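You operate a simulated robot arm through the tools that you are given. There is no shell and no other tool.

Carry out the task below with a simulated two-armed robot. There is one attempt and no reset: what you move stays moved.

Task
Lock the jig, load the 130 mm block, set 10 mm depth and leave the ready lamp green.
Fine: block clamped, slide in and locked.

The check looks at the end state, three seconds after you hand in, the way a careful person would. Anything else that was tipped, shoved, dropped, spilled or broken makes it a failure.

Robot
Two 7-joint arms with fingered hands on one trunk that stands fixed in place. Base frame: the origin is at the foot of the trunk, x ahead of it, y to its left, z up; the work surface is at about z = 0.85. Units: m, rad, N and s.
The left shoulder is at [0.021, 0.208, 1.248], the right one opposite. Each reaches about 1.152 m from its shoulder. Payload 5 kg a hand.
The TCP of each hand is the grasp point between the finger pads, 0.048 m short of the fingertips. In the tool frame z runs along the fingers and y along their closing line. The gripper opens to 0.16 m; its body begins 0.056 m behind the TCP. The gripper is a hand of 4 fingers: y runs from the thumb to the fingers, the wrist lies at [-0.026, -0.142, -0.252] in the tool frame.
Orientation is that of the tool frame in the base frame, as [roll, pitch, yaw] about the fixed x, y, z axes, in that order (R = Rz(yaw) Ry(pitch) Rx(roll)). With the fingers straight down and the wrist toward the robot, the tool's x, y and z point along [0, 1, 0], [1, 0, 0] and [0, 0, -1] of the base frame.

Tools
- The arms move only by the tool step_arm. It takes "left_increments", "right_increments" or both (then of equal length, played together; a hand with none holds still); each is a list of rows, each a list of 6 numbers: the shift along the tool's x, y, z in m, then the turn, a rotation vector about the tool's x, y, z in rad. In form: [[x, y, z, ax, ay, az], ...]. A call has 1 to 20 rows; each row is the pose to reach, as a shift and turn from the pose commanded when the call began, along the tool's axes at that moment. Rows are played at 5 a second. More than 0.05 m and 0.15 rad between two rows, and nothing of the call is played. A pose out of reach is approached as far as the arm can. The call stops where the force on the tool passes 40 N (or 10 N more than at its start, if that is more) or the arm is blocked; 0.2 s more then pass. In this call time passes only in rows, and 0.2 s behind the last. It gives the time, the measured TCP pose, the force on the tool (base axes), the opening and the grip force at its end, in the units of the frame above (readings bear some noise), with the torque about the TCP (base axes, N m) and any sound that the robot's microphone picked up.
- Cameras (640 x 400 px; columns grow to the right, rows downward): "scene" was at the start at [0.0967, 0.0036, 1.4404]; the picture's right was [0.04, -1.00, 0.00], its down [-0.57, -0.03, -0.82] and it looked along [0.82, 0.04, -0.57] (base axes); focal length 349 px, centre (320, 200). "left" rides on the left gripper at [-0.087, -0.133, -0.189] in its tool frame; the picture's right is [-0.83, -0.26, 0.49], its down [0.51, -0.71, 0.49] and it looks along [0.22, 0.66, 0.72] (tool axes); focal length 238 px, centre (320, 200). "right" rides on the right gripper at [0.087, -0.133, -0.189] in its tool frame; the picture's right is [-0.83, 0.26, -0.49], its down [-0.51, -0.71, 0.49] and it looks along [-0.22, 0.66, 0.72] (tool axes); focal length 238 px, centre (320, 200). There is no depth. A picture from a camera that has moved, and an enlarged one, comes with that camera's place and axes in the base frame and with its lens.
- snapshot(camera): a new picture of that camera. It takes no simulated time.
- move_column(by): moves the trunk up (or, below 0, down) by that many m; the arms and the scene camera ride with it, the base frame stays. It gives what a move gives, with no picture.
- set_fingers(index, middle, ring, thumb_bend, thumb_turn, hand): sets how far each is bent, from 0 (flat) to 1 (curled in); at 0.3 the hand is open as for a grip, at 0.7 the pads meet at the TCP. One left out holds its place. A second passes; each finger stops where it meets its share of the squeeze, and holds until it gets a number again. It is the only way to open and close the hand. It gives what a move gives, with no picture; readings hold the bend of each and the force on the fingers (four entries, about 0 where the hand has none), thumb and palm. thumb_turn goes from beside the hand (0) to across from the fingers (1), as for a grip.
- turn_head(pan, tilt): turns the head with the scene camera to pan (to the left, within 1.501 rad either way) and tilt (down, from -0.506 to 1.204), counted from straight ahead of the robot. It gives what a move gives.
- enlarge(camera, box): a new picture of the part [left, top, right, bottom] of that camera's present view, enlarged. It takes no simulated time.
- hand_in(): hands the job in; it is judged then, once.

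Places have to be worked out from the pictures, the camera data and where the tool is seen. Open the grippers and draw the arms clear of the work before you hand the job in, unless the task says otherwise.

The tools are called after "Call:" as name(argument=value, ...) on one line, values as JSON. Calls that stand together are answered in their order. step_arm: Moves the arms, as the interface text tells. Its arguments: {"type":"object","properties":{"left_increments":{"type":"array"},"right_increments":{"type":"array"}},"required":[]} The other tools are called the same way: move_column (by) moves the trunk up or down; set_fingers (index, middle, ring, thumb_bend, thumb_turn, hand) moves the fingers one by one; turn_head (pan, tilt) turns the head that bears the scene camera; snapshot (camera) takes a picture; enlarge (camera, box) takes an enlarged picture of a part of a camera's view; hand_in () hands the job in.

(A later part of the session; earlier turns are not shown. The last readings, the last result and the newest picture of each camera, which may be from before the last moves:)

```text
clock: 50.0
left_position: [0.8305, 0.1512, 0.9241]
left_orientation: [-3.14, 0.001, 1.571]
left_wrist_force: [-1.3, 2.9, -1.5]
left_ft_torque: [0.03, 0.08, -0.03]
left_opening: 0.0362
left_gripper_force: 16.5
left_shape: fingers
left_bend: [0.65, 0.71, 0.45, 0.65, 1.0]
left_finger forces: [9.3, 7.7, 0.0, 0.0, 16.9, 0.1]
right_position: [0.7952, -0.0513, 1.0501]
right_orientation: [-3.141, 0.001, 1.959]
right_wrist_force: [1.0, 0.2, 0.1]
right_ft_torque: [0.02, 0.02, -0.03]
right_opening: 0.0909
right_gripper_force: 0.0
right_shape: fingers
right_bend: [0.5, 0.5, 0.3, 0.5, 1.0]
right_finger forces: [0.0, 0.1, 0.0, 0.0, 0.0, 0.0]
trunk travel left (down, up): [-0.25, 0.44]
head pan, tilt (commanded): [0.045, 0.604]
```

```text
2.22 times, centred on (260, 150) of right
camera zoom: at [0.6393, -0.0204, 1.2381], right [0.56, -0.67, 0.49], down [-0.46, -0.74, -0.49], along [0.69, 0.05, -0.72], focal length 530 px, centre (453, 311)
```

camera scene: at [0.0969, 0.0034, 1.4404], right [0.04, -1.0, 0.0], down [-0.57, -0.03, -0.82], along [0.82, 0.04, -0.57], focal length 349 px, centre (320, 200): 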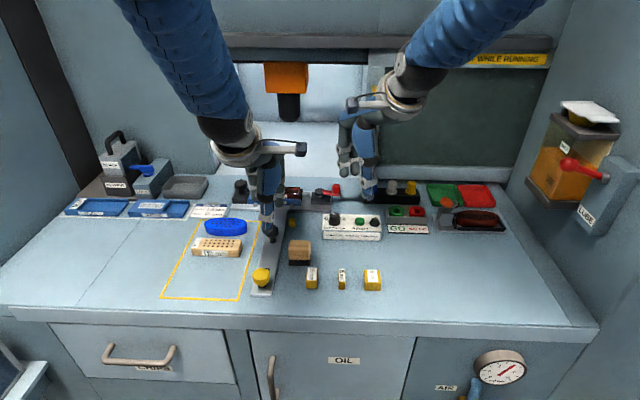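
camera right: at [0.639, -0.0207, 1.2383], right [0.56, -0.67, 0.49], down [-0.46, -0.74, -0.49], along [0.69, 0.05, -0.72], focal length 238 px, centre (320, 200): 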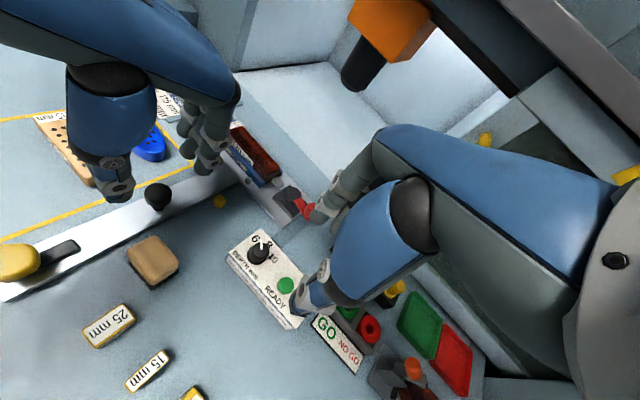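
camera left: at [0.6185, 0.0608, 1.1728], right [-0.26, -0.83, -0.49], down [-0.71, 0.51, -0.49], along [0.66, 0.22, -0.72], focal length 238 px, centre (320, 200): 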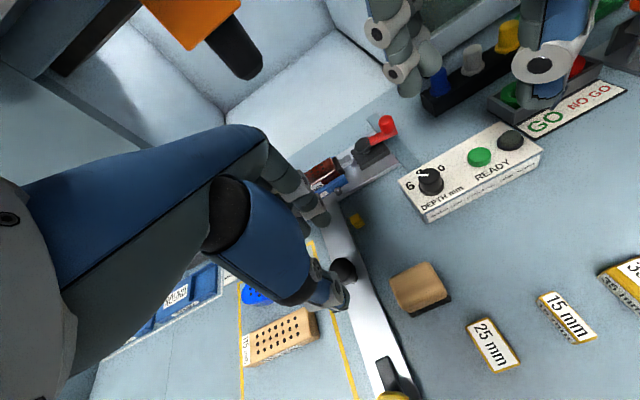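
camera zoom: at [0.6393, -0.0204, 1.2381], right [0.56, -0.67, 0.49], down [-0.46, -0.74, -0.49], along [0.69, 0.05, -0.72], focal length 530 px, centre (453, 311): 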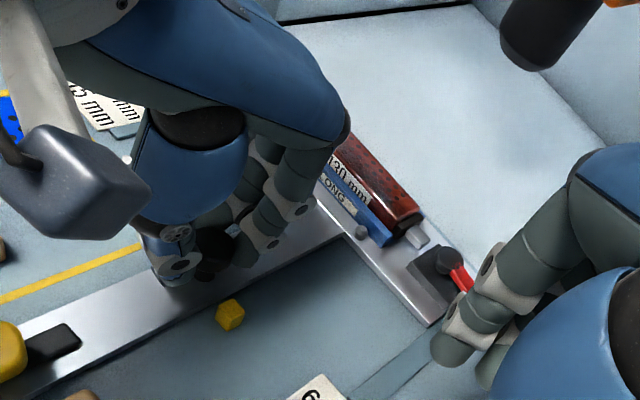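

Still free travel (total ≈107 mm). Continue pushing with the same care.

Call:
step_arm(left_increments=[[0, 0.006, 0, 0, 0, 0], [0, 0.012, 0, 0, 0, 0], [0, 0.018, 0, 0, 0, 0], [0, 0.024, 0, 0, 0, 0], [0, 0.03, 0, 0, 0, 0], [0, 0.036, 0, 0, 0, 0], [0, 0.04, 0, 0, 0, 0]])

Call:
snapshot(camera="scene")

Call:
snapshot(camera="right")

```text
clock: 51.6
left_position: [0.8701, 0.1503, 0.9247]
left_orientation: [3.14, 0.0, 1.572]
left_wrist_force: [-1.1, 3.9, 0.0]
left_ft_torque: [0.1, 0.07, -0.02]
left_opening: 0.0362
left_gripper_force: 17.1
left_shape: fingers
left_bend: [0.65, 0.71, 0.45, 0.65, 1.0]
left_finger forces: [9.1, 8.5, 0.0, 0.0, 17.0, 0.0]
right_position: [0.7956, -0.0515, 1.0492]
right_orientation: [3.141, 0.0, 1.96]
right_wrist_force: [-0.2, -0.5, 0.0]
right_ft_torque: [-0.02, 0.0, 0.01]
right_opening: 0.0906
right_gripper_force: 0.1
right_shape: fingers
right_bend: [0.5, 0.5, 0.3, 0.5, 1.0]
right_finger forces: [0.0, 0.1, 0.0, 0.0, 0.0, 0.0]
trunk travel left (down, up): [-0.25, 0.44]
head pan, tilt (commanded): [0.045, 0.604]
```

```text
taken
camera scene: at [0.097, 0.0038, 1.4404], right [0.04, -1.0, 0.0], down [-0.57, -0.03, -0.82], along [0.82, 0.04, -0.57], focal length 349 px, centre (320, 200)
```

scene: 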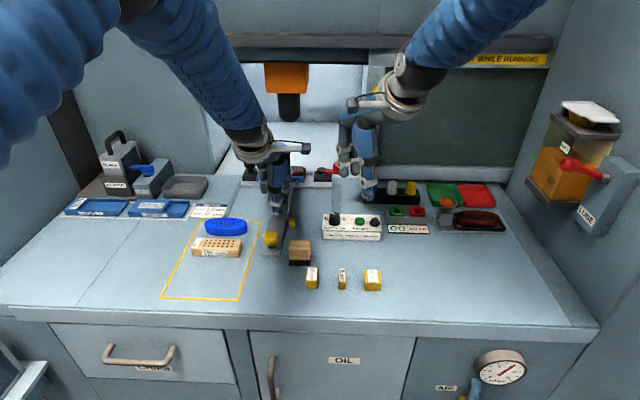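

```text
taken
camera right: at [0.6392, -0.0203, 1.2382], right [0.56, -0.67, 0.49], down [-0.46, -0.74, -0.49], along [0.69, 0.05, -0.72], focal length 238 px, centre (320, 200)
```

right: 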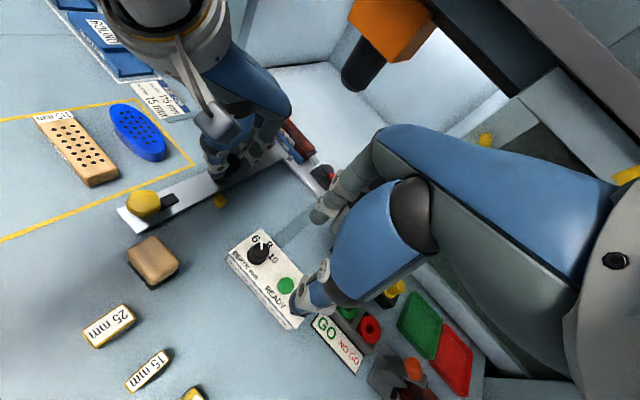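

Total ≈147 mm and still free. Continuing.

Call:
step_arm(left_increments=[[0, 0.006, 0, 0, 0, 0], [0, 0.012, 0, 0, 0, 0], [0, 0.018, 0, 0, 0, 0], [0, 0.024, 0, 0, 0, 0], [0, 0.03, 0, 0, 0, 0], [0, 0.036, 0, 0, 0, 0], [0, 0.04, 0, 0, 0, 0]])

Call:
enlarge(camera="scene", box=[200, 60, 380, 220])

Call:
enlarge(camera="right", box=[180, 0, 420, 220])

```text
clock: 53.2
left_position: [0.9095, 0.1508, 0.9242]
left_orientation: [-3.14, 0.001, 1.573]
left_wrist_force: [-1.3, 2.1, -0.9]
left_ft_torque: [0.01, 0.04, -0.02]
left_opening: 0.036
left_gripper_force: 17.4
left_shape: fingers
left_bend: [0.65, 0.71, 0.45, 0.65, 1.0]
left_finger forces: [9.6, 8.0, 0.0, 0.0, 17.0, 0.0]
right_position: [0.795, -0.052, 1.0492]
right_orientation: [-3.141, 0.001, 1.959]
right_wrist_force: [0.0, 0.4, 0.2]
right_ft_torque: [-0.01, -0.02, -0.02]
right_opening: 0.091
right_gripper_force: 0.1
right_shape: fingers
right_bend: [0.5, 0.5, 0.3, 0.5, 1.0]
right_finger forces: [0.0, 0.0, 0.0, 0.0, 0.0, 0.1]
trunk travel left (down, up): [-0.25, 0.44]
head pan, tilt (commanded): [0.045, 0.604]
```

```text
2.50 times, centred on (290, 140) of scene
camera zoom: at [0.0969, 0.0036, 1.4404], right [0.04, -1.0, 0.0], down [-0.57, -0.03, -0.82], along [0.82, 0.04, -0.57], focal length 874 px, centre (395, 350)
```

zoom: 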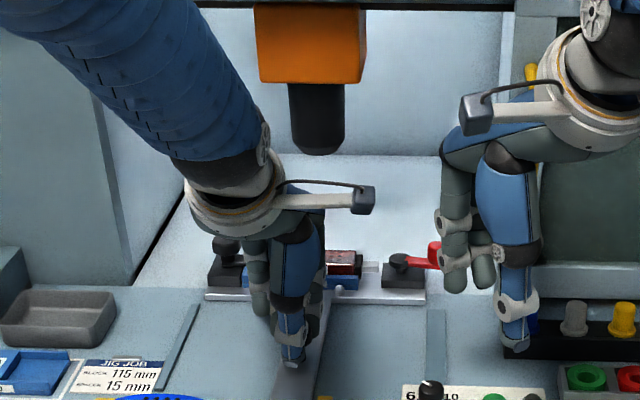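

```text
1.82 times, centred on (300, 110) of right
camera zoom: at [0.6391, -0.0206, 1.2382], right [0.56, -0.67, 0.49], down [-0.46, -0.74, -0.49], along [0.69, 0.05, -0.72], focal length 433 px, centre (356, 364)
```

zoom: 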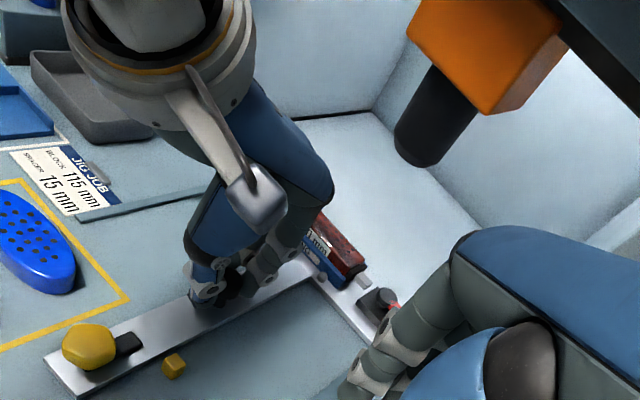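

Total ≈187 mm. Spindle is near x≈1.165, so roughly 60–70 mm more is plausible. Continue.

Call:
step_arm(left_increments=[[0, 0.006, 0, 0, 0, 0], [0, 0.012, 0, 0, 0, 0], [0, 0.018, 0, 0, 0, 0], [0, 0.024, 0, 0, 0, 0], [0, 0.03, 0, 0, 0, 0], [0, 0.036, 0, 0, 0, 0]])

Call:
enlarge(camera="scene", box=[200, 60, 380, 220])

Call:
enlarge(camera="right", box=[180, 0, 420, 220])

```text
clock: 54.6
left_position: [0.9455, 0.1515, 0.9248]
left_orientation: [-3.14, 0.0, 1.573]
left_wrist_force: [0.5, 1.4, -3.3]
left_ft_torque: [0.01, -0.04, -0.03]
left_opening: 0.0361
left_gripper_force: 16.2
left_shape: fingers
left_bend: [0.65, 0.71, 0.45, 0.65, 1.0]
left_finger forces: [10.3, 7.5, 0.1, 0.0, 15.6, 0.0]
right_position: [0.796, -0.0511, 1.0488]
right_orientation: [3.142, 0.0, 1.959]
right_wrist_force: [0.6, -0.9, 0.3]
right_ft_torque: [0.0, -0.02, -0.02]
right_opening: 0.0909
right_gripper_force: 0.0
right_shape: fingers
right_bend: [0.5, 0.5, 0.3, 0.5, 1.0]
right_finger forces: [0.0, 0.0, 0.0, 0.0, 0.1, 0.1]
trunk travel left (down, up): [-0.25, 0.44]
head pan, tilt (commanded): [0.045, 0.604]
```

```text
2.50 times, centred on (290, 140) of scene
camera zoom: at [0.0974, 0.0035, 1.4403], right [0.04, -1.0, 0.0], down [-0.57, -0.03, -0.82], along [0.82, 0.04, -0.57], focal length 874 px, centre (395, 350)
```

zoom: 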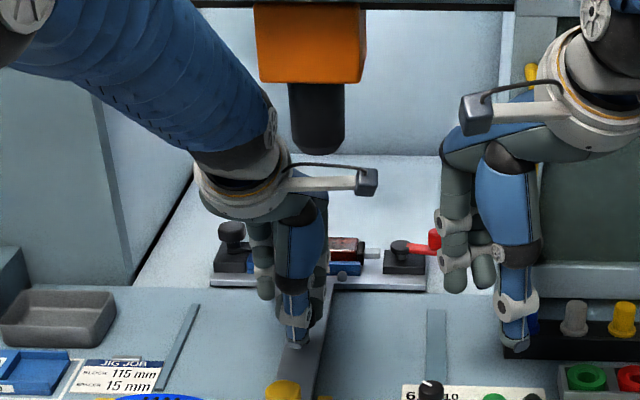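

```text
1.82 times, centred on (300, 110) of right
camera zoom: at [0.6394, -0.0206, 1.238], right [0.56, -0.67, 0.49], down [-0.46, -0.74, -0.49], along [0.69, 0.05, -0.72], focal length 433 px, centre (356, 364)
```

zoom: 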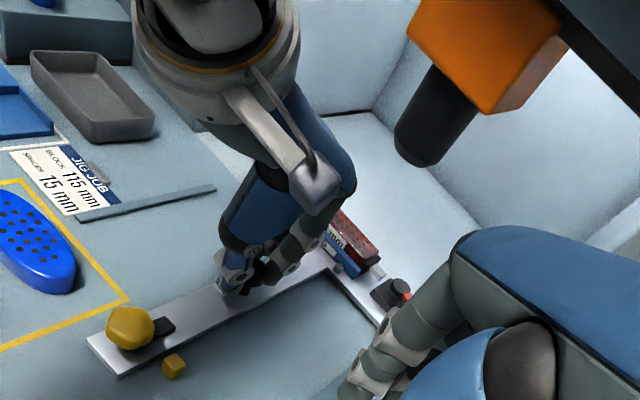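

Total ≈223 mm; the yellow knob approaches the small yellow cube beside the rail – evidently the keeper for its dog. Continue in smaller steps to the end stop.

Call:
step_arm(left_increments=[[0, 0.005, 0, 0, 0, 0], [0, 0.01, 0, 0, 0, 0], [0, 0.015, 0, 0, 0, 0], [0, 0.02, 0, 0, 0, 0], [0, 0.025, 0, 0, 0, 0], [0, 0.03, 0, 0, 0, 0]])

Call:
enlarge(camera="scene", box=[220, 130, 360, 270])

Call:
enlarge(camera="right", box=[180, 0, 420, 220])

```text
clock: 56.0
left_position: [0.978, 0.1508, 0.9251]
left_orientation: [-3.141, 0.0, 1.572]
left_wrist_force: [3.9, 2.3, -2.9]
left_ft_torque: [0.04, -0.11, -0.04]
left_opening: 0.0361
left_gripper_force: 16.3
left_shape: fingers
left_bend: [0.64, 0.71, 0.45, 0.65, 1.0]
left_finger forces: [10.5, 8.3, 0.0, 0.0, 14.5, 0.0]
right_position: [0.7959, -0.0512, 1.049]
right_orientation: [-3.139, 0.001, 1.961]
right_wrist_force: [0.1, -0.8, 0.8]
right_ft_torque: [-0.02, 0.0, -0.01]
right_opening: 0.0908
right_gripper_force: 0.0
right_shape: fingers
right_bend: [0.5, 0.5, 0.3, 0.5, 1.0]
right_finger forces: [0.0, 0.0, 0.0, 0.0, 0.0, 0.0]
trunk travel left (down, up): [-0.25, 0.44]
head pan, tilt (commanded): [0.045, 0.604]
```

```text
2.86 times, centred on (290, 200) of scene
camera zoom: at [0.0978, 0.0037, 1.4403], right [0.04, -1.0, 0.0], down [-0.57, -0.03, -0.82], along [0.82, 0.04, -0.57], focal length 998 px, centre (406, 200)
```

zoom: 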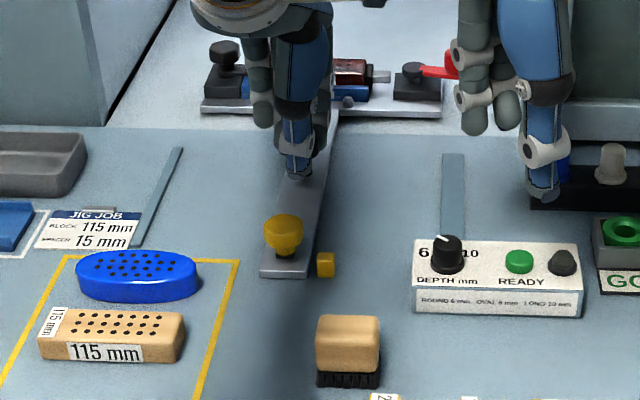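

```text
1.82 times, centred on (300, 110) of right
camera zoom: at [0.6398, -0.0203, 1.2378], right [0.56, -0.67, 0.49], down [-0.46, -0.74, -0.49], along [0.69, 0.05, -0.72], focal length 433 px, centre (356, 364)
```

zoom: 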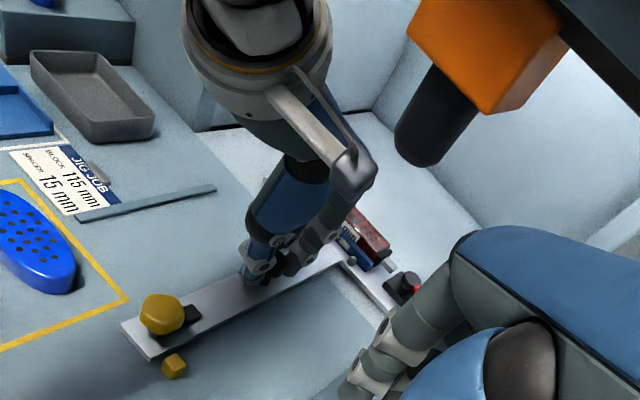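

Total ≈256 mm with small force. I push a further 12 mm in fine steps to find the end stop.

Call:
step_arm(left_increments=[[0, 0.003, 0, 0, 0, 0], [0, 0.006, 0, 0, 0, 0], [0, 0.009, 0, 0, 0, 0], [0, 0.012, 0, 0, 0, 0]])

Call:
enlarge(camera="scene", box=[230, 130, 340, 250])

Call:
enlarge(camera="right", box=[220, 100, 320, 220])

```text
clock: 57.0
left_position: [0.9851, 0.1511, 0.9255]
left_orientation: [-3.139, 0.0, 1.572]
left_wrist_force: [-14.9, 0.7, 1.6]
left_ft_torque: [0.0, 0.76, 0.0]
left_opening: 0.0363
left_gripper_force: 17.7
left_shape: fingers
left_bend: [0.66, 0.71, 0.45, 0.65, 1.0]
left_finger forces: [6.3, 5.8, 0.1, 0.1, 22.6, 0.0]
right_position: [0.7932, -0.0514, 1.0504]
right_orientation: [3.142, -0.002, 1.96]
right_wrist_force: [0.0, -1.0, -0.2]
right_ft_torque: [-0.04, -0.03, 0.01]
right_opening: 0.0908
right_gripper_force: 0.1
right_shape: fingers
right_bend: [0.5, 0.5, 0.3, 0.5, 1.0]
right_finger forces: [0.1, 0.1, 0.0, 0.0, 0.0, 0.1]
trunk travel left (down, up): [-0.25, 0.44]
head pan, tilt (commanded): [0.045, 0.604]
```

```text
3.33 times, centred on (285, 190) of scene
camera zoom: at [0.0954, 0.0036, 1.4405], right [0.04, -1.0, 0.0], down [-0.57, -0.03, -0.82], along [0.82, 0.04, -0.57], focal length 1165 px, centre (437, 233)
```

zoom: 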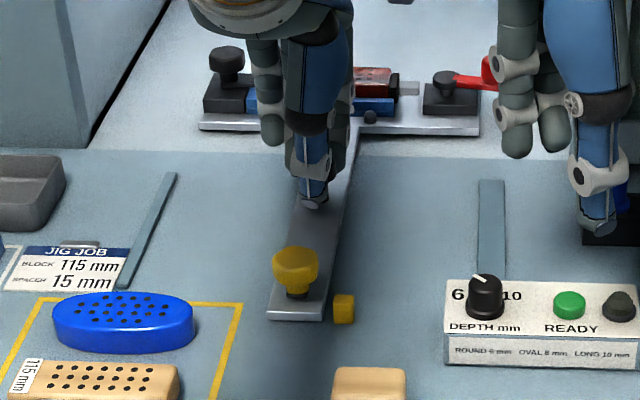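

```text
3.33 times, centred on (270, 160) of right
camera zoom: at [0.6377, -0.0204, 1.2389], right [0.56, -0.67, 0.49], down [-0.46, -0.74, -0.49], along [0.69, 0.05, -0.72], focal length 794 px, centre (487, 333)
```

zoom: 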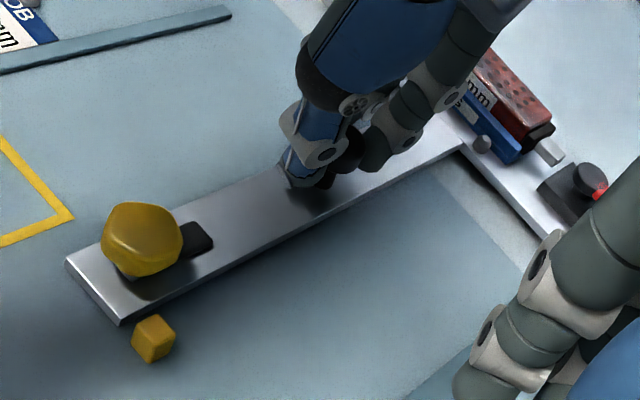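

End stop reached (15 N at x≈0.985), slide fully in. I release the tail knob and raise the left hand.

Call:
set_fingers(hand="left", index=0.5, middle=0.5, ring=0.45, thumb_bend=0.5)

Call:
step_arm(left_increments=[[0, -0.002, -0.02, 0, 0, 0], [0, -0.002, -0.045, 0, 0, 0], [0, -0.012, -0.07, 0, 0, -0.1], [0, -0.04, -0.09, 0, 0, -0.2], [0, -0.08, -0.1, 0, 0, -0.3], [0, -0.12, -0.1, 0, 0, -0.4], [0, -0.145, -0.1, 0, 0, -0.43]])

Call:
snapshot(camera="scene")

Call:
enlarge(camera="scene", box=[250, 190, 330, 250])

Call:
enlarge(camera="right", box=[220, 120, 320, 220])

Call:
snapshot(camera="left")

```text
clock: 58.0
left_position: [0.9883, 0.1526, 0.9255]
left_orientation: [-3.14, -0.001, 1.574]
left_wrist_force: [0.2, -0.5, -0.1]
left_ft_torque: [-0.02, 0.02, -0.02]
left_opening: 0.0907
left_gripper_force: 0.1
left_shape: fingers
left_bend: [0.5, 0.5, 0.45, 0.5, 1.0]
left_finger forces: [0.1, 0.1, 0.0, 0.0, 0.1, 0.1]
right_position: [0.7956, -0.0524, 1.0486]
right_orientation: [-3.141, -0.001, 1.958]
right_wrist_force: [-0.1, 0.4, 0.2]
right_ft_torque: [0.02, -0.01, 0.01]
right_opening: 0.091
right_gripper_force: 0.0
right_shape: fingers
right_bend: [0.5, 0.5, 0.3, 0.5, 1.0]
right_finger forces: [0.1, 0.0, 0.0, 0.0, 0.0, 0.0]
trunk travel left (down, up): [-0.25, 0.44]
head pan, tilt (commanded): [0.045, 0.604]
```

```text
clock: 59.6
left_position: [0.8433, 0.1518, 1.0261]
left_orientation: [-3.141, 0.001, 2.006]
left_wrist_force: [-0.7, 0.5, 0.5]
left_ft_torque: [-0.02, 0.01, -0.03]
left_opening: 0.0907
left_gripper_force: 0.0
left_shape: fingers
left_bend: [0.5, 0.5, 0.45, 0.5, 1.0]
left_finger forces: [0.0, 0.0, 0.0, 0.1, 0.1, 0.1]
right_position: [0.7936, -0.05, 1.0498]
right_orientation: [3.141, 0.001, 1.961]
right_wrist_force: [-0.4, 0.2, 1.1]
right_ft_torque: [0.02, -0.01, -0.02]
right_opening: 0.0909
right_gripper_force: 0.0
right_shape: fingers
right_bend: [0.5, 0.5, 0.3, 0.5, 1.0]
right_finger forces: [0.1, 0.0, 0.1, 0.0, 0.1, 0.1]
trunk travel left (down, up): [-0.25, 0.44]
head pan, tilt (commanded): [0.045, 0.604]
```

```text
taken
camera scene: at [0.0962, 0.0035, 1.4404], right [0.04, -1.0, 0.0], down [-0.57, -0.03, -0.82], along [0.82, 0.04, -0.57], focal length 349 px, centre (320, 200)
```

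scene: 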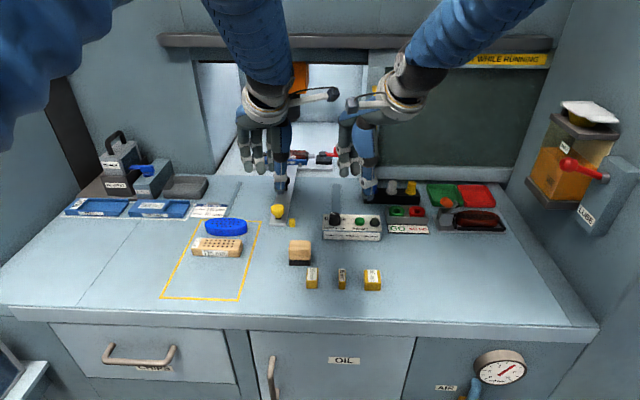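

```text
6.67 times, centred on (290, 220) of scene
camera zoom: at [0.0962, 0.0035, 1.4404], right [0.04, -1.0, 0.0], down [-0.57, -0.03, -0.82], along [0.82, 0.04, -0.57], focal length 2330 px, centre (520, 67)
```

zoom: 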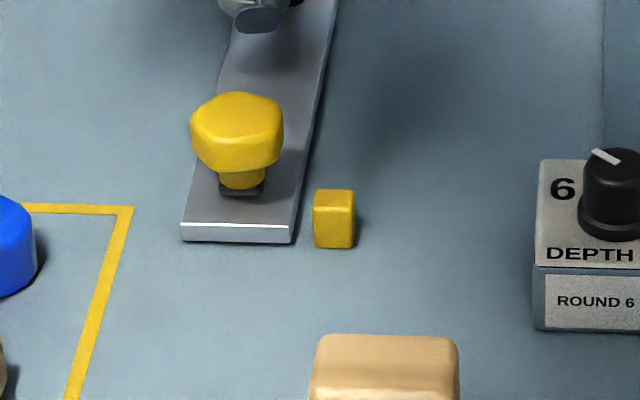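

```text
4.00 times, centred on (270, 170) of right
camera zoom: at [0.6384, -0.0203, 1.2387], right [0.56, -0.67, 0.49], down [-0.46, -0.74, -0.49], along [0.69, 0.05, -0.72], focal length 953 px, centre (520, 320)
```

zoom: 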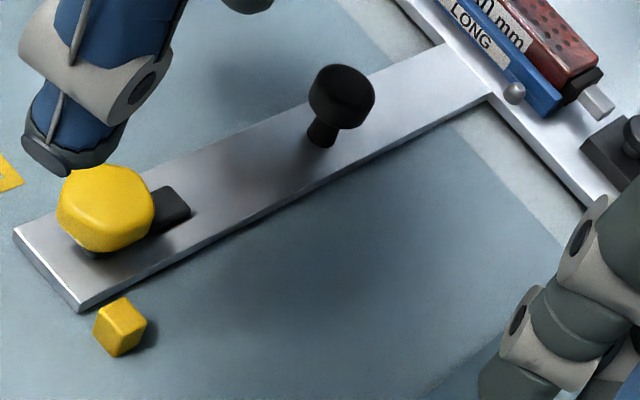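

```text
taken
camera left: at [0.7582, 0.0173, 1.2172], right [0.12, -0.87, -0.49], down [-0.86, 0.16, -0.49], along [0.5, 0.47, -0.72], focal length 238 px, centre (320, 200)
```

left: 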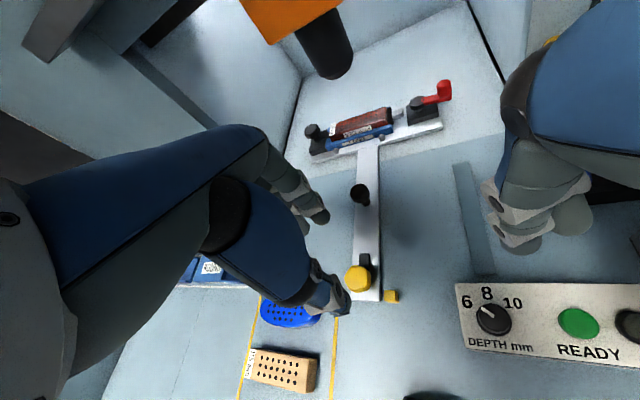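

Yellow knob now at ≈(0.844, 0.150); the cube sits just on its −y side, so the dog must swing clockwise behind it. I lower the left hand over the yellow knob.

Call:
step_arm(left_increments=[[0, 0, 0.03, 0, 0, 0], [0, 0, 0.06, 0, 0, 0], [0, 0, 0.085, 0, 0, 0], [0, 0, 0.096, 0, 0, 0]])

Call:
enlarge(camera="scene", box=[230, 150, 340, 250])

Call:
enlarge(camera="right", box=[200, 100, 320, 220])

Call:
enlarge(camera="left", box=[260, 180, 420, 330])

```text
clock: 60.6
left_position: [0.8433, 0.1516, 0.9276]
left_orientation: [-3.141, 0.0, 2.002]
left_wrist_force: [0.7, -0.6, -0.7]
left_ft_torque: [0.0, -0.01, 0.0]
left_opening: 0.0906
left_gripper_force: 0.1
left_shape: fingers
left_bend: [0.5, 0.5, 0.45, 0.5, 1.0]
left_finger forces: [0.1, 0.1, 0.0, 0.0, 0.0, 0.1]
right_position: [0.7957, -0.0511, 1.0498]
right_orientation: [3.14, 0.0, 1.96]
right_wrist_force: [0.2, 0.5, 0.1]
right_ft_torque: [0.02, -0.01, 0.0]
right_opening: 0.0908
right_gripper_force: 0.0
right_shape: fingers
right_bend: [0.5, 0.5, 0.3, 0.5, 1.0]
right_finger forces: [0.1, 0.0, 0.1, 0.0, 0.0, 0.1]
trunk travel left (down, up): [-0.25, 0.44]
head pan, tilt (commanded): [0.045, 0.604]
```

```text
4.00 times, centred on (285, 200) of scene
camera zoom: at [0.0969, 0.0034, 1.4404], right [0.04, -1.0, 0.0], down [-0.57, -0.03, -0.82], along [0.82, 0.04, -0.57], focal length 1398 px, centre (460, 200)
```

zoom: 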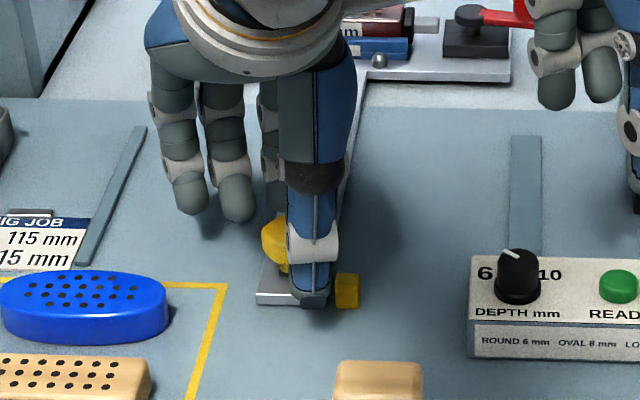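

```text
3.33 times, centred on (260, 160) of right
camera zoom: at [0.639, -0.0207, 1.2383], right [0.56, -0.67, 0.49], down [-0.46, -0.74, -0.49], along [0.69, 0.05, -0.72], focal length 794 px, centre (520, 333)
```

zoom: 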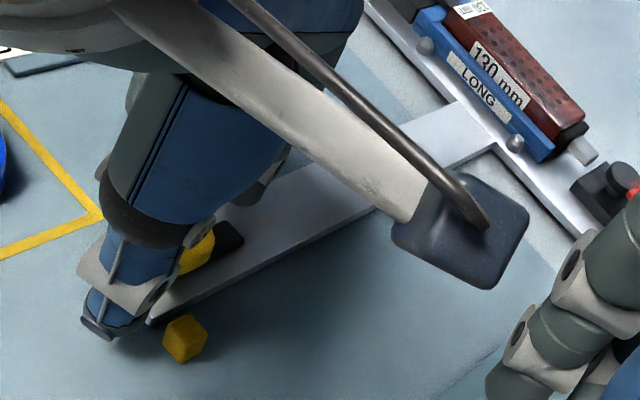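

```text
2.67 times, centred on (340, 255) of left
camera zoom: at [0.7587, 0.0168, 1.1184], right [0.11, -0.87, -0.49], down [-0.86, 0.16, -0.49], along [0.5, 0.47, -0.72], focal length 636 px, centre (267, 53)
```

zoom: 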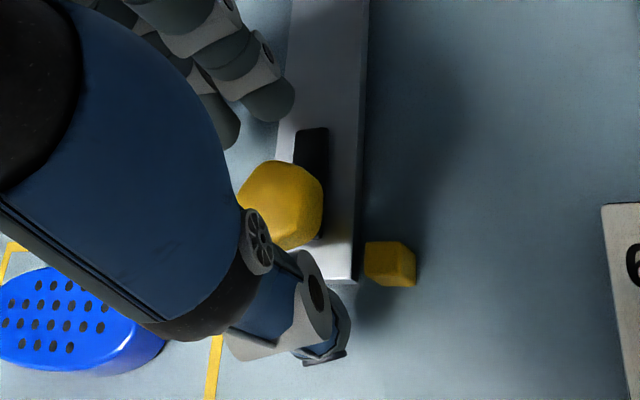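

The knob is between thumb and index/middle. Closing on it.

Call:
set_fingers(hand="left", index=0.72, middle=0.72, thumb_bend=0.72)

Call:
enlarge(camera="left", box=[260, 180, 420, 330])

Call:
enlarge(camera="scene", box=[230, 150, 340, 250])

```text
clock: 61.6
left_position: [0.8409, 0.1511, 0.9277]
left_orientation: [-3.14, -0.003, 2.001]
left_wrist_force: [-6.0, -1.5, -2.7]
left_ft_torque: [-0.12, 0.3, 0.01]
left_opening: 0.0409
left_gripper_force: 16.8
left_shape: fingers
left_bend: [0.65, 0.68, 0.45, 0.63, 1.0]
left_finger forces: [7.9, 6.0, 0.0, 0.0, 20.8, 0.0]
right_position: [0.7938, -0.0523, 1.0498]
right_orientation: [-3.141, 0.0, 1.96]
right_wrist_force: [1.0, -0.4, 0.4]
right_ft_torque: [0.04, 0.01, 0.01]
right_opening: 0.0906
right_gripper_force: 0.0
right_shape: fingers
right_bend: [0.5, 0.5, 0.3, 0.5, 1.0]
right_finger forces: [0.0, 0.0, 0.0, 0.0, 0.1, 0.1]
trunk travel left (down, up): [-0.25, 0.44]
head pan, tilt (commanded): [0.045, 0.604]
```

```text
2.67 times, centred on (340, 255) of left
camera zoom: at [0.7583, 0.0167, 1.1179], right [0.11, -0.87, -0.49], down [-0.86, 0.16, -0.49], along [0.5, 0.47, -0.72], focal length 636 px, centre (267, 53)
```

zoom: 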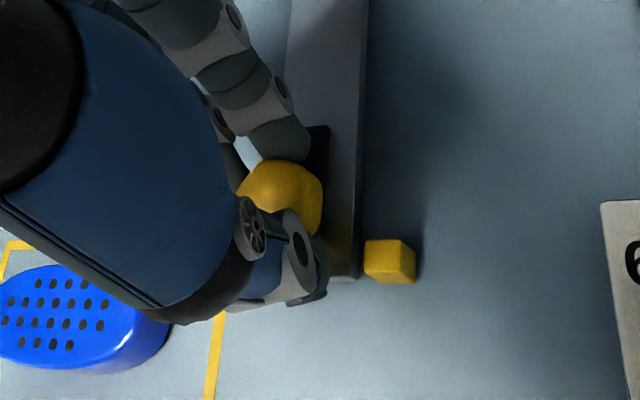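

```text
4.00 times, centred on (285, 200) of scene
camera zoom: at [0.0967, 0.0033, 1.4404], right [0.04, -1.0, 0.0], down [-0.57, -0.03, -0.82], along [0.82, 0.04, -0.57], focal length 1398 px, centre (460, 200)
```

zoom: 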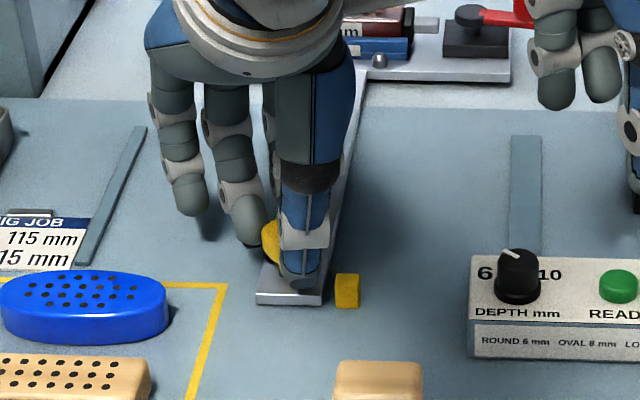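

Gripped firmly (17 N). I rotate clockwise ~0.6 rad and check.

Call:
step_arm(left_increments=[[0, 0, 0, 0, 0, 0.12], [0, 0, 0, 0, 0, 0.24], [0, 0, 0, 0, 0, 0.36], [0, 0, 0, 0, 0, 0.48], [0, 0, 0, 0, 0, 0.6]])

Call:
enlarge(camera="left", box=[260, 180, 420, 330])

Call:
enlarge(camera="scene", box=[230, 150, 340, 250])

Call:
enlarge(camera="right", box=[200, 120, 300, 220])

```text
clock: 62.8
left_position: [0.8428, 0.1514, 0.9278]
left_orientation: [-3.14, 0.002, 1.4]
left_wrist_force: [-1.0, -2.3, -10.0]
left_ft_torque: [-0.14, -0.01, 0.03]
left_opening: 0.0404
left_gripper_force: 17.6
left_shape: fingers
left_bend: [0.64, 0.71, 0.45, 0.64, 1.0]
left_finger forces: [10.3, 7.8, 0.0, 0.0, 16.0, 0.0]
right_position: [0.7954, -0.0511, 1.0476]
right_orientation: [-3.139, 0.0, 1.961]
right_wrist_force: [0.2, 0.4, 0.2]
right_ft_torque: [-0.07, -0.02, -0.01]
right_opening: 0.0909
right_gripper_force: 0.0
right_shape: fingers
right_bend: [0.5, 0.5, 0.3, 0.5, 1.0]
right_finger forces: [0.0, 0.0, 0.0, 0.0, 0.1, 0.0]
trunk travel left (down, up): [-0.25, 0.44]
head pan, tilt (commanded): [0.045, 0.604]
```

```text
2.67 times, centred on (340, 255) of left
camera zoom: at [0.6972, 0.0883, 1.1187], right [-0.4, -0.78, -0.49], down [-0.61, 0.62, -0.49], along [0.68, 0.1, -0.72], focal length 636 px, centre (267, 53)
```

zoom: 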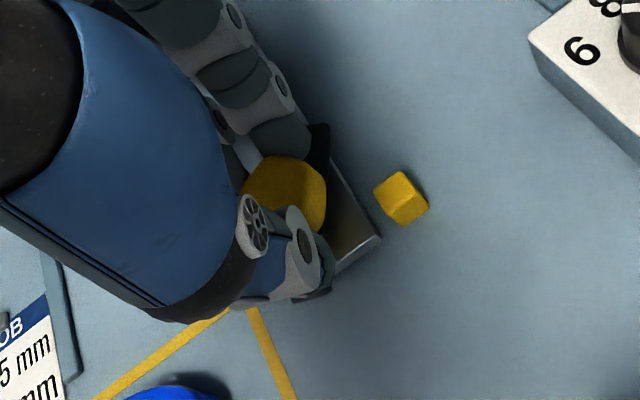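

```text
4.00 times, centred on (285, 200) of scene
camera zoom: at [0.0977, 0.0041, 1.4403], right [0.04, -1.0, 0.0], down [-0.57, -0.03, -0.82], along [0.82, 0.04, -0.57], focal length 1398 px, centre (460, 200)
```

zoom: 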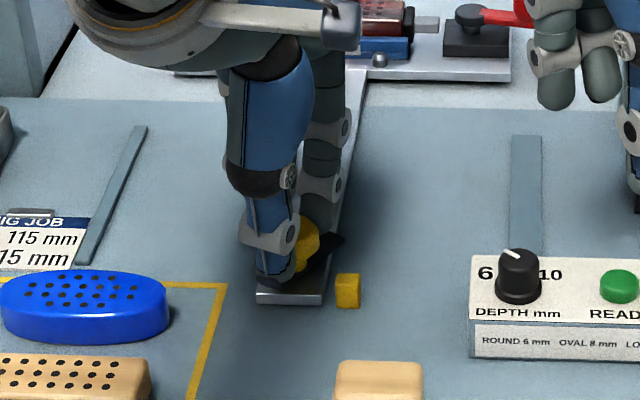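

```text
4.00 times, centred on (250, 170) of right
camera zoom: at [0.6396, -0.02, 1.2379], right [0.56, -0.67, 0.49], down [-0.46, -0.74, -0.49], along [0.69, 0.05, -0.72], focal length 953 px, centre (600, 320)
```

zoom: 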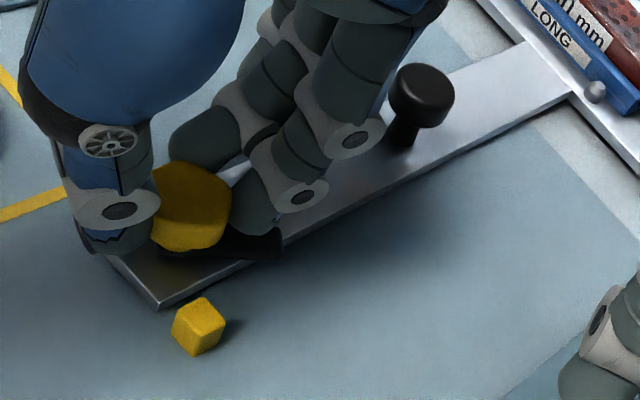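

The dog is swinging out past the rail edge toward the cube. I continue another 0.6 rad.

Call:
step_arm(left_increments=[[0, 0, 0, 0, 0, 0.12], [0, 0, 0, 0, 0, 0.24], [0, 0, 0, 0, 0, 0.36], [0, 0, 0, 0, 0, 0.48], [0, 0, 0, 0, 0, 0.6]])

Call:
enlarge(camera="scene", box=[230, 150, 340, 250])

Call:
enlarge(camera="right", box=[200, 120, 300, 220])

```text
clock: 64.0
left_position: [0.8435, 0.1518, 0.9284]
left_orientation: [-3.139, 0.002, 0.801]
left_wrist_force: [-1.7, -6.9, -10.6]
left_ft_torque: [-0.37, 0.0, 0.05]
left_opening: 0.0407
left_gripper_force: 16.7
left_shape: fingers
left_bend: [0.63, 0.71, 0.45, 0.64, 1.0]
left_finger forces: [12.1, 6.8, 0.0, 0.0, 14.1, 0.0]
right_position: [0.796, -0.0515, 1.0489]
right_orientation: [-3.14, 0.0, 1.96]
right_wrist_force: [0.5, 0.7, 0.3]
right_ft_torque: [-0.01, 0.03, 0.0]
right_opening: 0.0908
right_gripper_force: 0.1
right_shape: fingers
right_bend: [0.5, 0.5, 0.3, 0.5, 1.0]
right_finger forces: [0.1, 0.0, 0.0, 0.0, 0.0, 0.0]
trunk travel left (down, up): [-0.25, 0.44]
head pan, tilt (commanded): [0.045, 0.604]
```

```text
4.00 times, centred on (285, 200) of scene
camera zoom: at [0.0977, 0.0035, 1.4403], right [0.04, -1.0, 0.0], down [-0.57, -0.03, -0.82], along [0.82, 0.04, -0.57], focal length 1398 px, centre (460, 200)
```

zoom: 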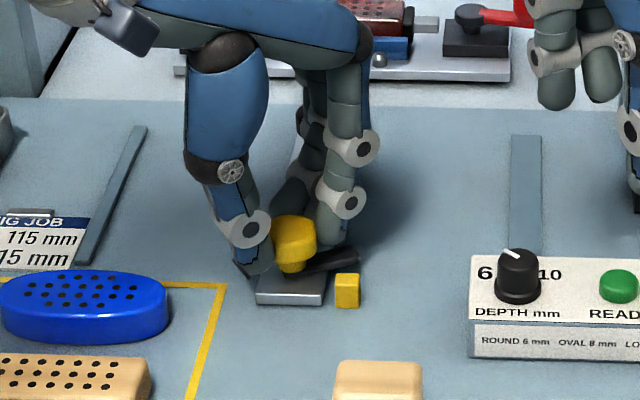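

```text
4.00 times, centred on (250, 170) of right
camera zoom: at [0.6397, -0.0205, 1.2378], right [0.56, -0.67, 0.49], down [-0.46, -0.74, -0.49], along [0.69, 0.05, -0.72], focal length 953 px, centre (600, 320)
```

zoom: 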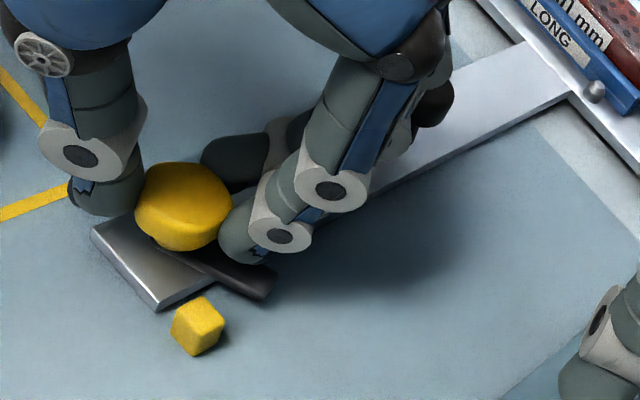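

The dog is now coming in behind the cube (~65–70°). I continue in small steps to ~90°.

Call:
step_arm(left_increments=[[0, 0, 0, 0, 0, 0.1], [0, 0, 0, 0, 0, 0.2], [0, 0, 0, 0, 0, 0.3], [0, 0, 0, 0, 0, 0.38]])

Call:
enlarge(camera="scene", box=[230, 150, 340, 250])

Call:
enlarge(camera="right", box=[200, 120, 300, 220])

```text
clock: 65.0
left_position: [0.8433, 0.1518, 0.9292]
left_orientation: [-3.14, 0.002, 0.42]
left_wrist_force: [-3.1, -7.2, -9.6]
left_ft_torque: [-0.36, 0.04, 0.03]
left_opening: 0.0407
left_gripper_force: 16.9
left_shape: fingers
left_bend: [0.63, 0.71, 0.45, 0.64, 1.0]
left_finger forces: [12.4, 7.8, 0.1, 0.0, 13.5, 0.0]
right_position: [0.7953, -0.0515, 1.0491]
right_orientation: [-3.14, 0.0, 1.959]
right_wrist_force: [0.3, -0.2, -1.2]
right_ft_torque: [0.03, 0.0, 0.01]
right_opening: 0.0908
right_gripper_force: 0.1
right_shape: fingers
right_bend: [0.5, 0.5, 0.3, 0.5, 1.0]
right_finger forces: [0.1, 0.0, 0.0, 0.1, 0.0, 0.1]
trunk travel left (down, up): [-0.25, 0.44]
head pan, tilt (commanded): [0.045, 0.604]
```

```text
4.00 times, centred on (285, 200) of scene
camera zoom: at [0.0975, 0.0031, 1.4403], right [0.04, -1.0, 0.0], down [-0.57, -0.03, -0.82], along [0.82, 0.04, -0.57], focal length 1398 px, centre (460, 200)
```

zoom: 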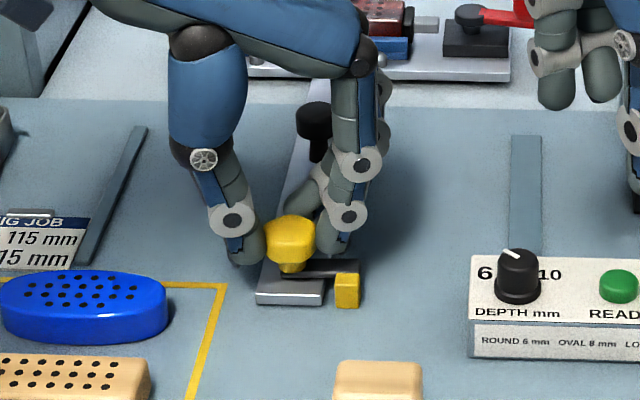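

```text
4.00 times, centred on (250, 170) of right
camera zoom: at [0.6396, -0.0208, 1.2379], right [0.56, -0.67, 0.49], down [-0.46, -0.74, -0.49], along [0.69, 0.05, -0.72], focal length 953 px, centre (600, 320)
```

zoom: 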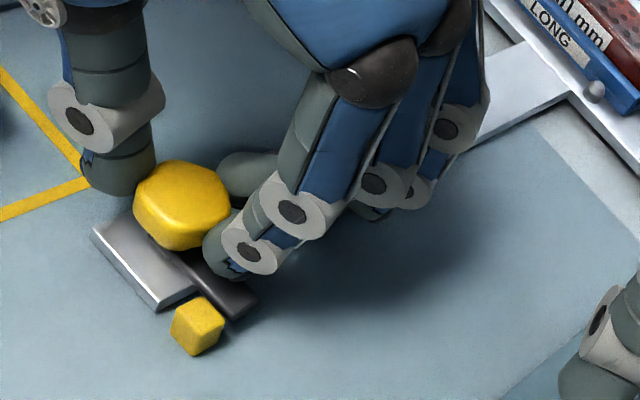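

The dog now lies across the rail right behind the cube. I nudge a little further (0.06 rad) to feel for its stop.

Call:
step_arm(left_increments=[[0, 0, 0, 0, 0, 0.03], [0, 0, 0, 0, 0, 0.06]])

Call:
enlarge(camera="scene", box=[260, 200, 310, 240])

Call:
enlarge(camera="right", box=[215, 155, 275, 215])

```text
clock: 65.6
left_position: [0.8429, 0.1503, 0.9286]
left_orientation: [-3.141, 0.002, 0.361]
left_wrist_force: [-3.6, -7.0, -9.7]
left_ft_torque: [-0.35, 0.1, 0.05]
left_opening: 0.0407
left_gripper_force: 17.3
left_shape: fingers
left_bend: [0.63, 0.71, 0.45, 0.65, 1.0]
left_finger forces: [12.8, 7.7, 0.0, 0.0, 13.8, 0.0]
right_position: [0.796, -0.0519, 1.0489]
right_orientation: [3.141, -0.001, 1.958]
right_wrist_force: [-0.9, -0.2, 0.2]
right_ft_torque: [0.0, -0.03, 0.02]
right_opening: 0.0909
right_gripper_force: 0.1
right_shape: fingers
right_bend: [0.5, 0.5, 0.3, 0.5, 1.0]
right_finger forces: [0.1, 0.1, 0.0, 0.0, 0.0, 0.0]
trunk travel left (down, up): [-0.25, 0.44]
head pan, tilt (commanded): [0.045, 0.604]
```

```text
10.00 times, centred on (285, 220) of scene
camera zoom: at [0.0975, 0.0032, 1.4403], right [0.04, -1.0, 0.0], down [-0.57, -0.03, -0.82], along [0.82, 0.04, -0.57], focal length 3494 px, centre (670, 0)
```

zoom: 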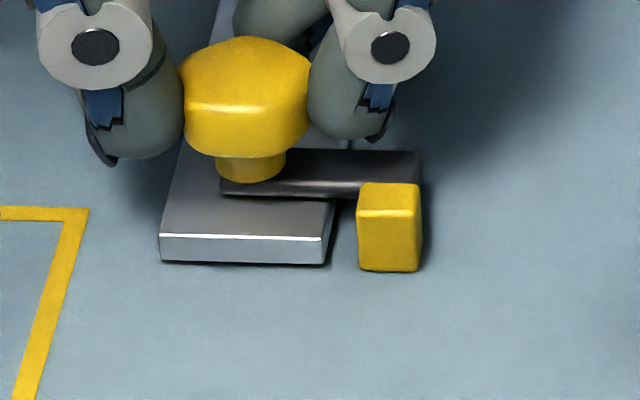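

```text
6.67 times, centred on (245, 185) of right
camera zoom: at [0.6395, -0.0208, 1.238], right [0.56, -0.67, 0.49], down [-0.46, -0.74, -0.49], along [0.69, 0.05, -0.72], focal length 1589 px, centre (820, 300)
```

zoom: 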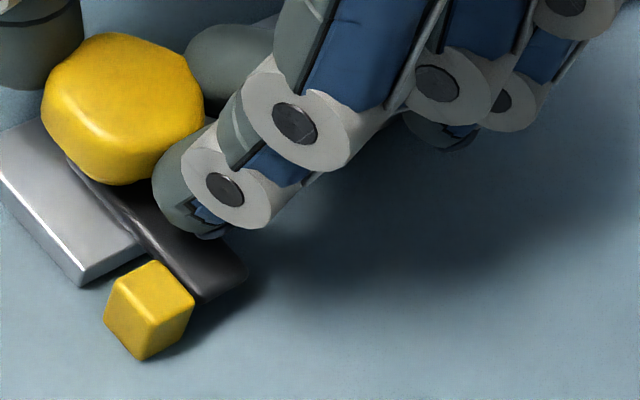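

The dog sits squarely behind the cube, at right angles to the rail – slide locked. I release the yellow knob and raise the left hand clear, moving it back left.

Call:
set_fingers(hand="left", index=0.5, middle=0.5, ring=0.45, thumb_bend=0.5)

Call:
step_arm(left_increments=[[0, 0, -0.03, 0, 0, 0], [0, 0, -0.07, 0, 0, 0], [0, 0, -0.11, 0, 0, -0.12], [-0.02, -0.03, -0.15, 0, 0, -0.24], [-0.05, -0.06, -0.18, 0, 0, -0.36], [-0.08, -0.09, -0.2, 0, 0, -0.48], [-0.11, -0.12, -0.21, 0, 0, -0.6], [-0.14, -0.14, -0.21, 0, 0, -0.72]])

Call:
snapshot(camera="scene")

Call:
enlarge(camera="scene", box=[255, 190, 325, 240])

Call:
enlarge(camera="right", box=[200, 80, 360, 220])

```text
clock: 66.6
left_position: [0.8436, 0.152, 0.9289]
left_orientation: [3.141, 0.002, 0.361]
left_wrist_force: [1.2, -0.1, 0.9]
left_ft_torque: [0.03, -0.01, 0.0]
left_opening: 0.0907
left_gripper_force: 0.0
left_shape: fingers
left_bend: [0.5, 0.5, 0.45, 0.5, 1.0]
left_finger forces: [0.0, 0.0, 0.1, 0.0, 0.0, 0.1]
right_position: [0.7958, -0.0514, 1.049]
right_orientation: [3.141, 0.001, 1.96]
right_wrist_force: [-0.9, 0.7, 0.5]
right_ft_torque: [0.05, 0.02, -0.02]
right_opening: 0.0908
right_gripper_force: 0.0
right_shape: fingers
right_bend: [0.5, 0.5, 0.3, 0.5, 1.0]
right_finger forces: [0.0, 0.0, 0.0, 0.0, 0.0, 0.1]
trunk travel left (down, up): [-0.25, 0.44]
head pan, tilt (commanded): [0.045, 0.604]
```

```text
refused: row 4 steps farther than a row can; nothing moved
```

```text
taken
camera scene: at [0.097, 0.0035, 1.4404], right [0.04, -1.0, 0.0], down [-0.57, -0.03, -0.82], along [0.82, 0.04, -0.57], focal length 349 px, centre (320, 200)
```

scene: 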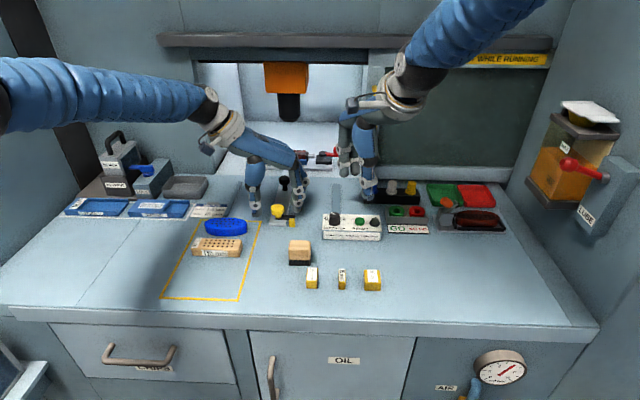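

```text
8.00 times, centred on (290, 215) of scene
camera zoom: at [0.097, 0.0035, 1.4404], right [0.04, -1.0, 0.0], down [-0.57, -0.03, -0.82], along [0.82, 0.04, -0.57], focal length 2796 px, centre (560, 80)
```

zoom: 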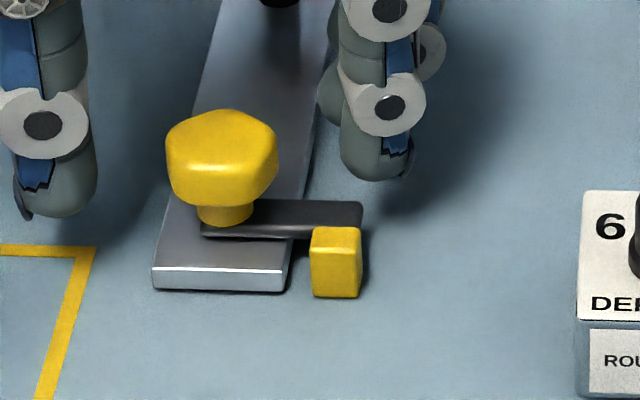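

```text
2.86 times, centred on (280, 150) of right
camera zoom: at [0.6391, -0.0205, 1.2382], right [0.56, -0.67, 0.49], down [-0.46, -0.74, -0.49], along [0.69, 0.05, -0.72], focal length 681 px, centre (434, 343)
```

zoom: 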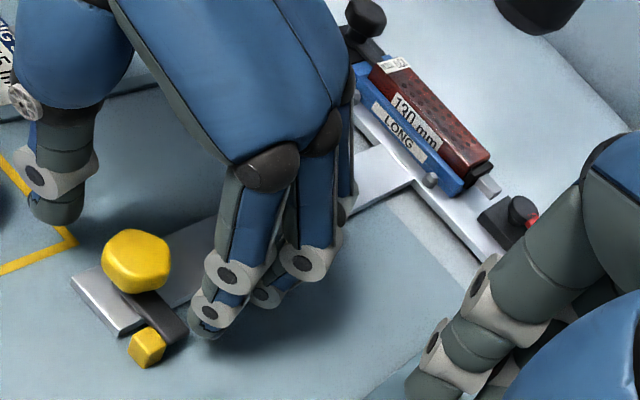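

Lock looks right. The retreat was refused for one oversized step, so I redo it with smaller steps.

Call:
step_arm(left_increments=[[0, 0, -0.03, 0, 0, 0], [0, 0, -0.07, 0, 0, 0], [0, 0, -0.11, 0, 0, -0.12], [-0.02, -0.02, -0.135, 0, 0, -0.24], [-0.045, -0.04, -0.16, 0, 0, -0.36], [-0.07, -0.065, -0.18, 0, 0, -0.48], [-0.1, -0.09, -0.2, 0, 0, -0.6], [-0.13, -0.115, -0.21, 0, 0, -0.72], [-0.15, -0.14, -0.21, 0, 0, -0.84], [-0.16, -0.16, -0.21, 0, 0, -0.96], [-0.16, -0.17, -0.21, 0, 0, -1.08], [-0.16, -0.17, -0.21, 0, 0, -1.21]])

Call:
snapshot(camera="scene")

Call:
enlarge(camera="scene", box=[220, 130, 360, 240])

Call:
snapshot(camera="left")

```text
clock: 69.2
left_position: [0.6332, 0.252, 1.14]
left_orientation: [-3.141, 0.0, 1.575]
left_wrist_force: [-1.0, 0.5, -0.1]
left_ft_torque: [0.08, -0.02, -0.03]
left_opening: 0.0905
left_gripper_force: 0.0
left_shape: fingers
left_bend: [0.5, 0.5, 0.45, 0.5, 1.0]
left_finger forces: [0.0, 0.1, 0.0, 0.0, 0.1, 0.0]
right_position: [0.7957, -0.0526, 1.0491]
right_orientation: [-3.141, -0.002, 1.961]
right_wrist_force: [0.7, -1.7, -0.4]
right_ft_torque: [0.14, 0.01, -0.01]
right_opening: 0.091
right_gripper_force: 0.0
right_shape: fingers
right_bend: [0.5, 0.5, 0.3, 0.5, 1.0]
right_finger forces: [0.0, 0.0, 0.1, 0.0, 0.0, 0.1]
trunk travel left (down, up): [-0.25, 0.44]
head pan, tilt (commanded): [0.045, 0.604]
```

```text
taken
camera scene: at [0.0966, 0.0018, 1.4404], right [0.04, -1.0, 0.0], down [-0.57, -0.02, -0.82], along [0.82, 0.04, -0.57], focal length 349 px, centre (320, 200)
```

scene: 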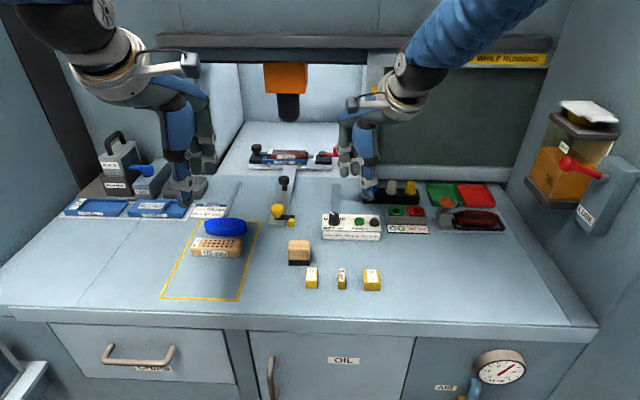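

```text
3.64 times, centred on (290, 185) of scene
camera zoom: at [0.0966, 0.0018, 1.4404], right [0.04, -1.0, 0.0], down [-0.57, -0.02, -0.82], along [0.82, 0.04, -0.57], focal length 1271 px, centre (429, 254)
```

zoom: 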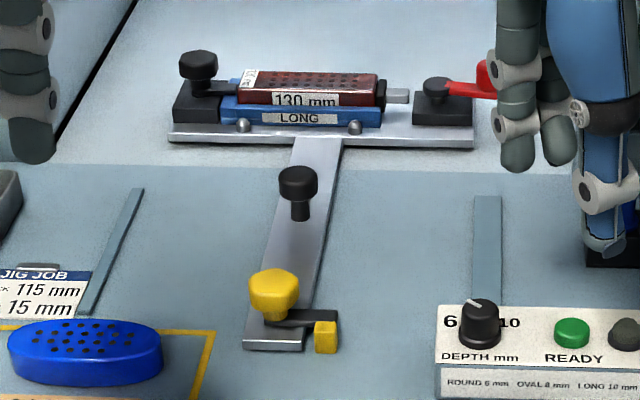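

```text
taken
camera left: at [0.4995, 0.1647, 1.3311], right [-0.26, -0.84, -0.49], down [-0.71, 0.5, -0.49], along [0.65, 0.22, -0.72], focal length 238 px, centre (320, 200)
```

left: 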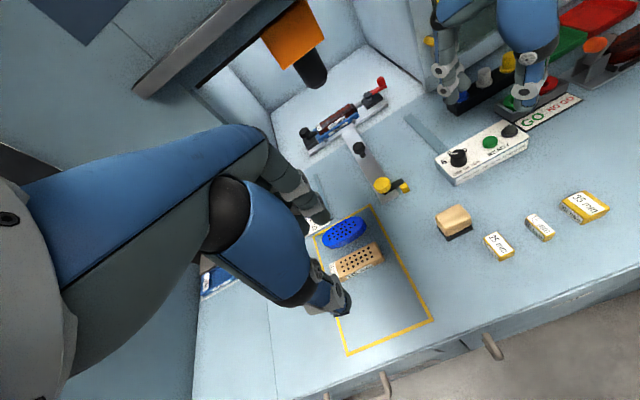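

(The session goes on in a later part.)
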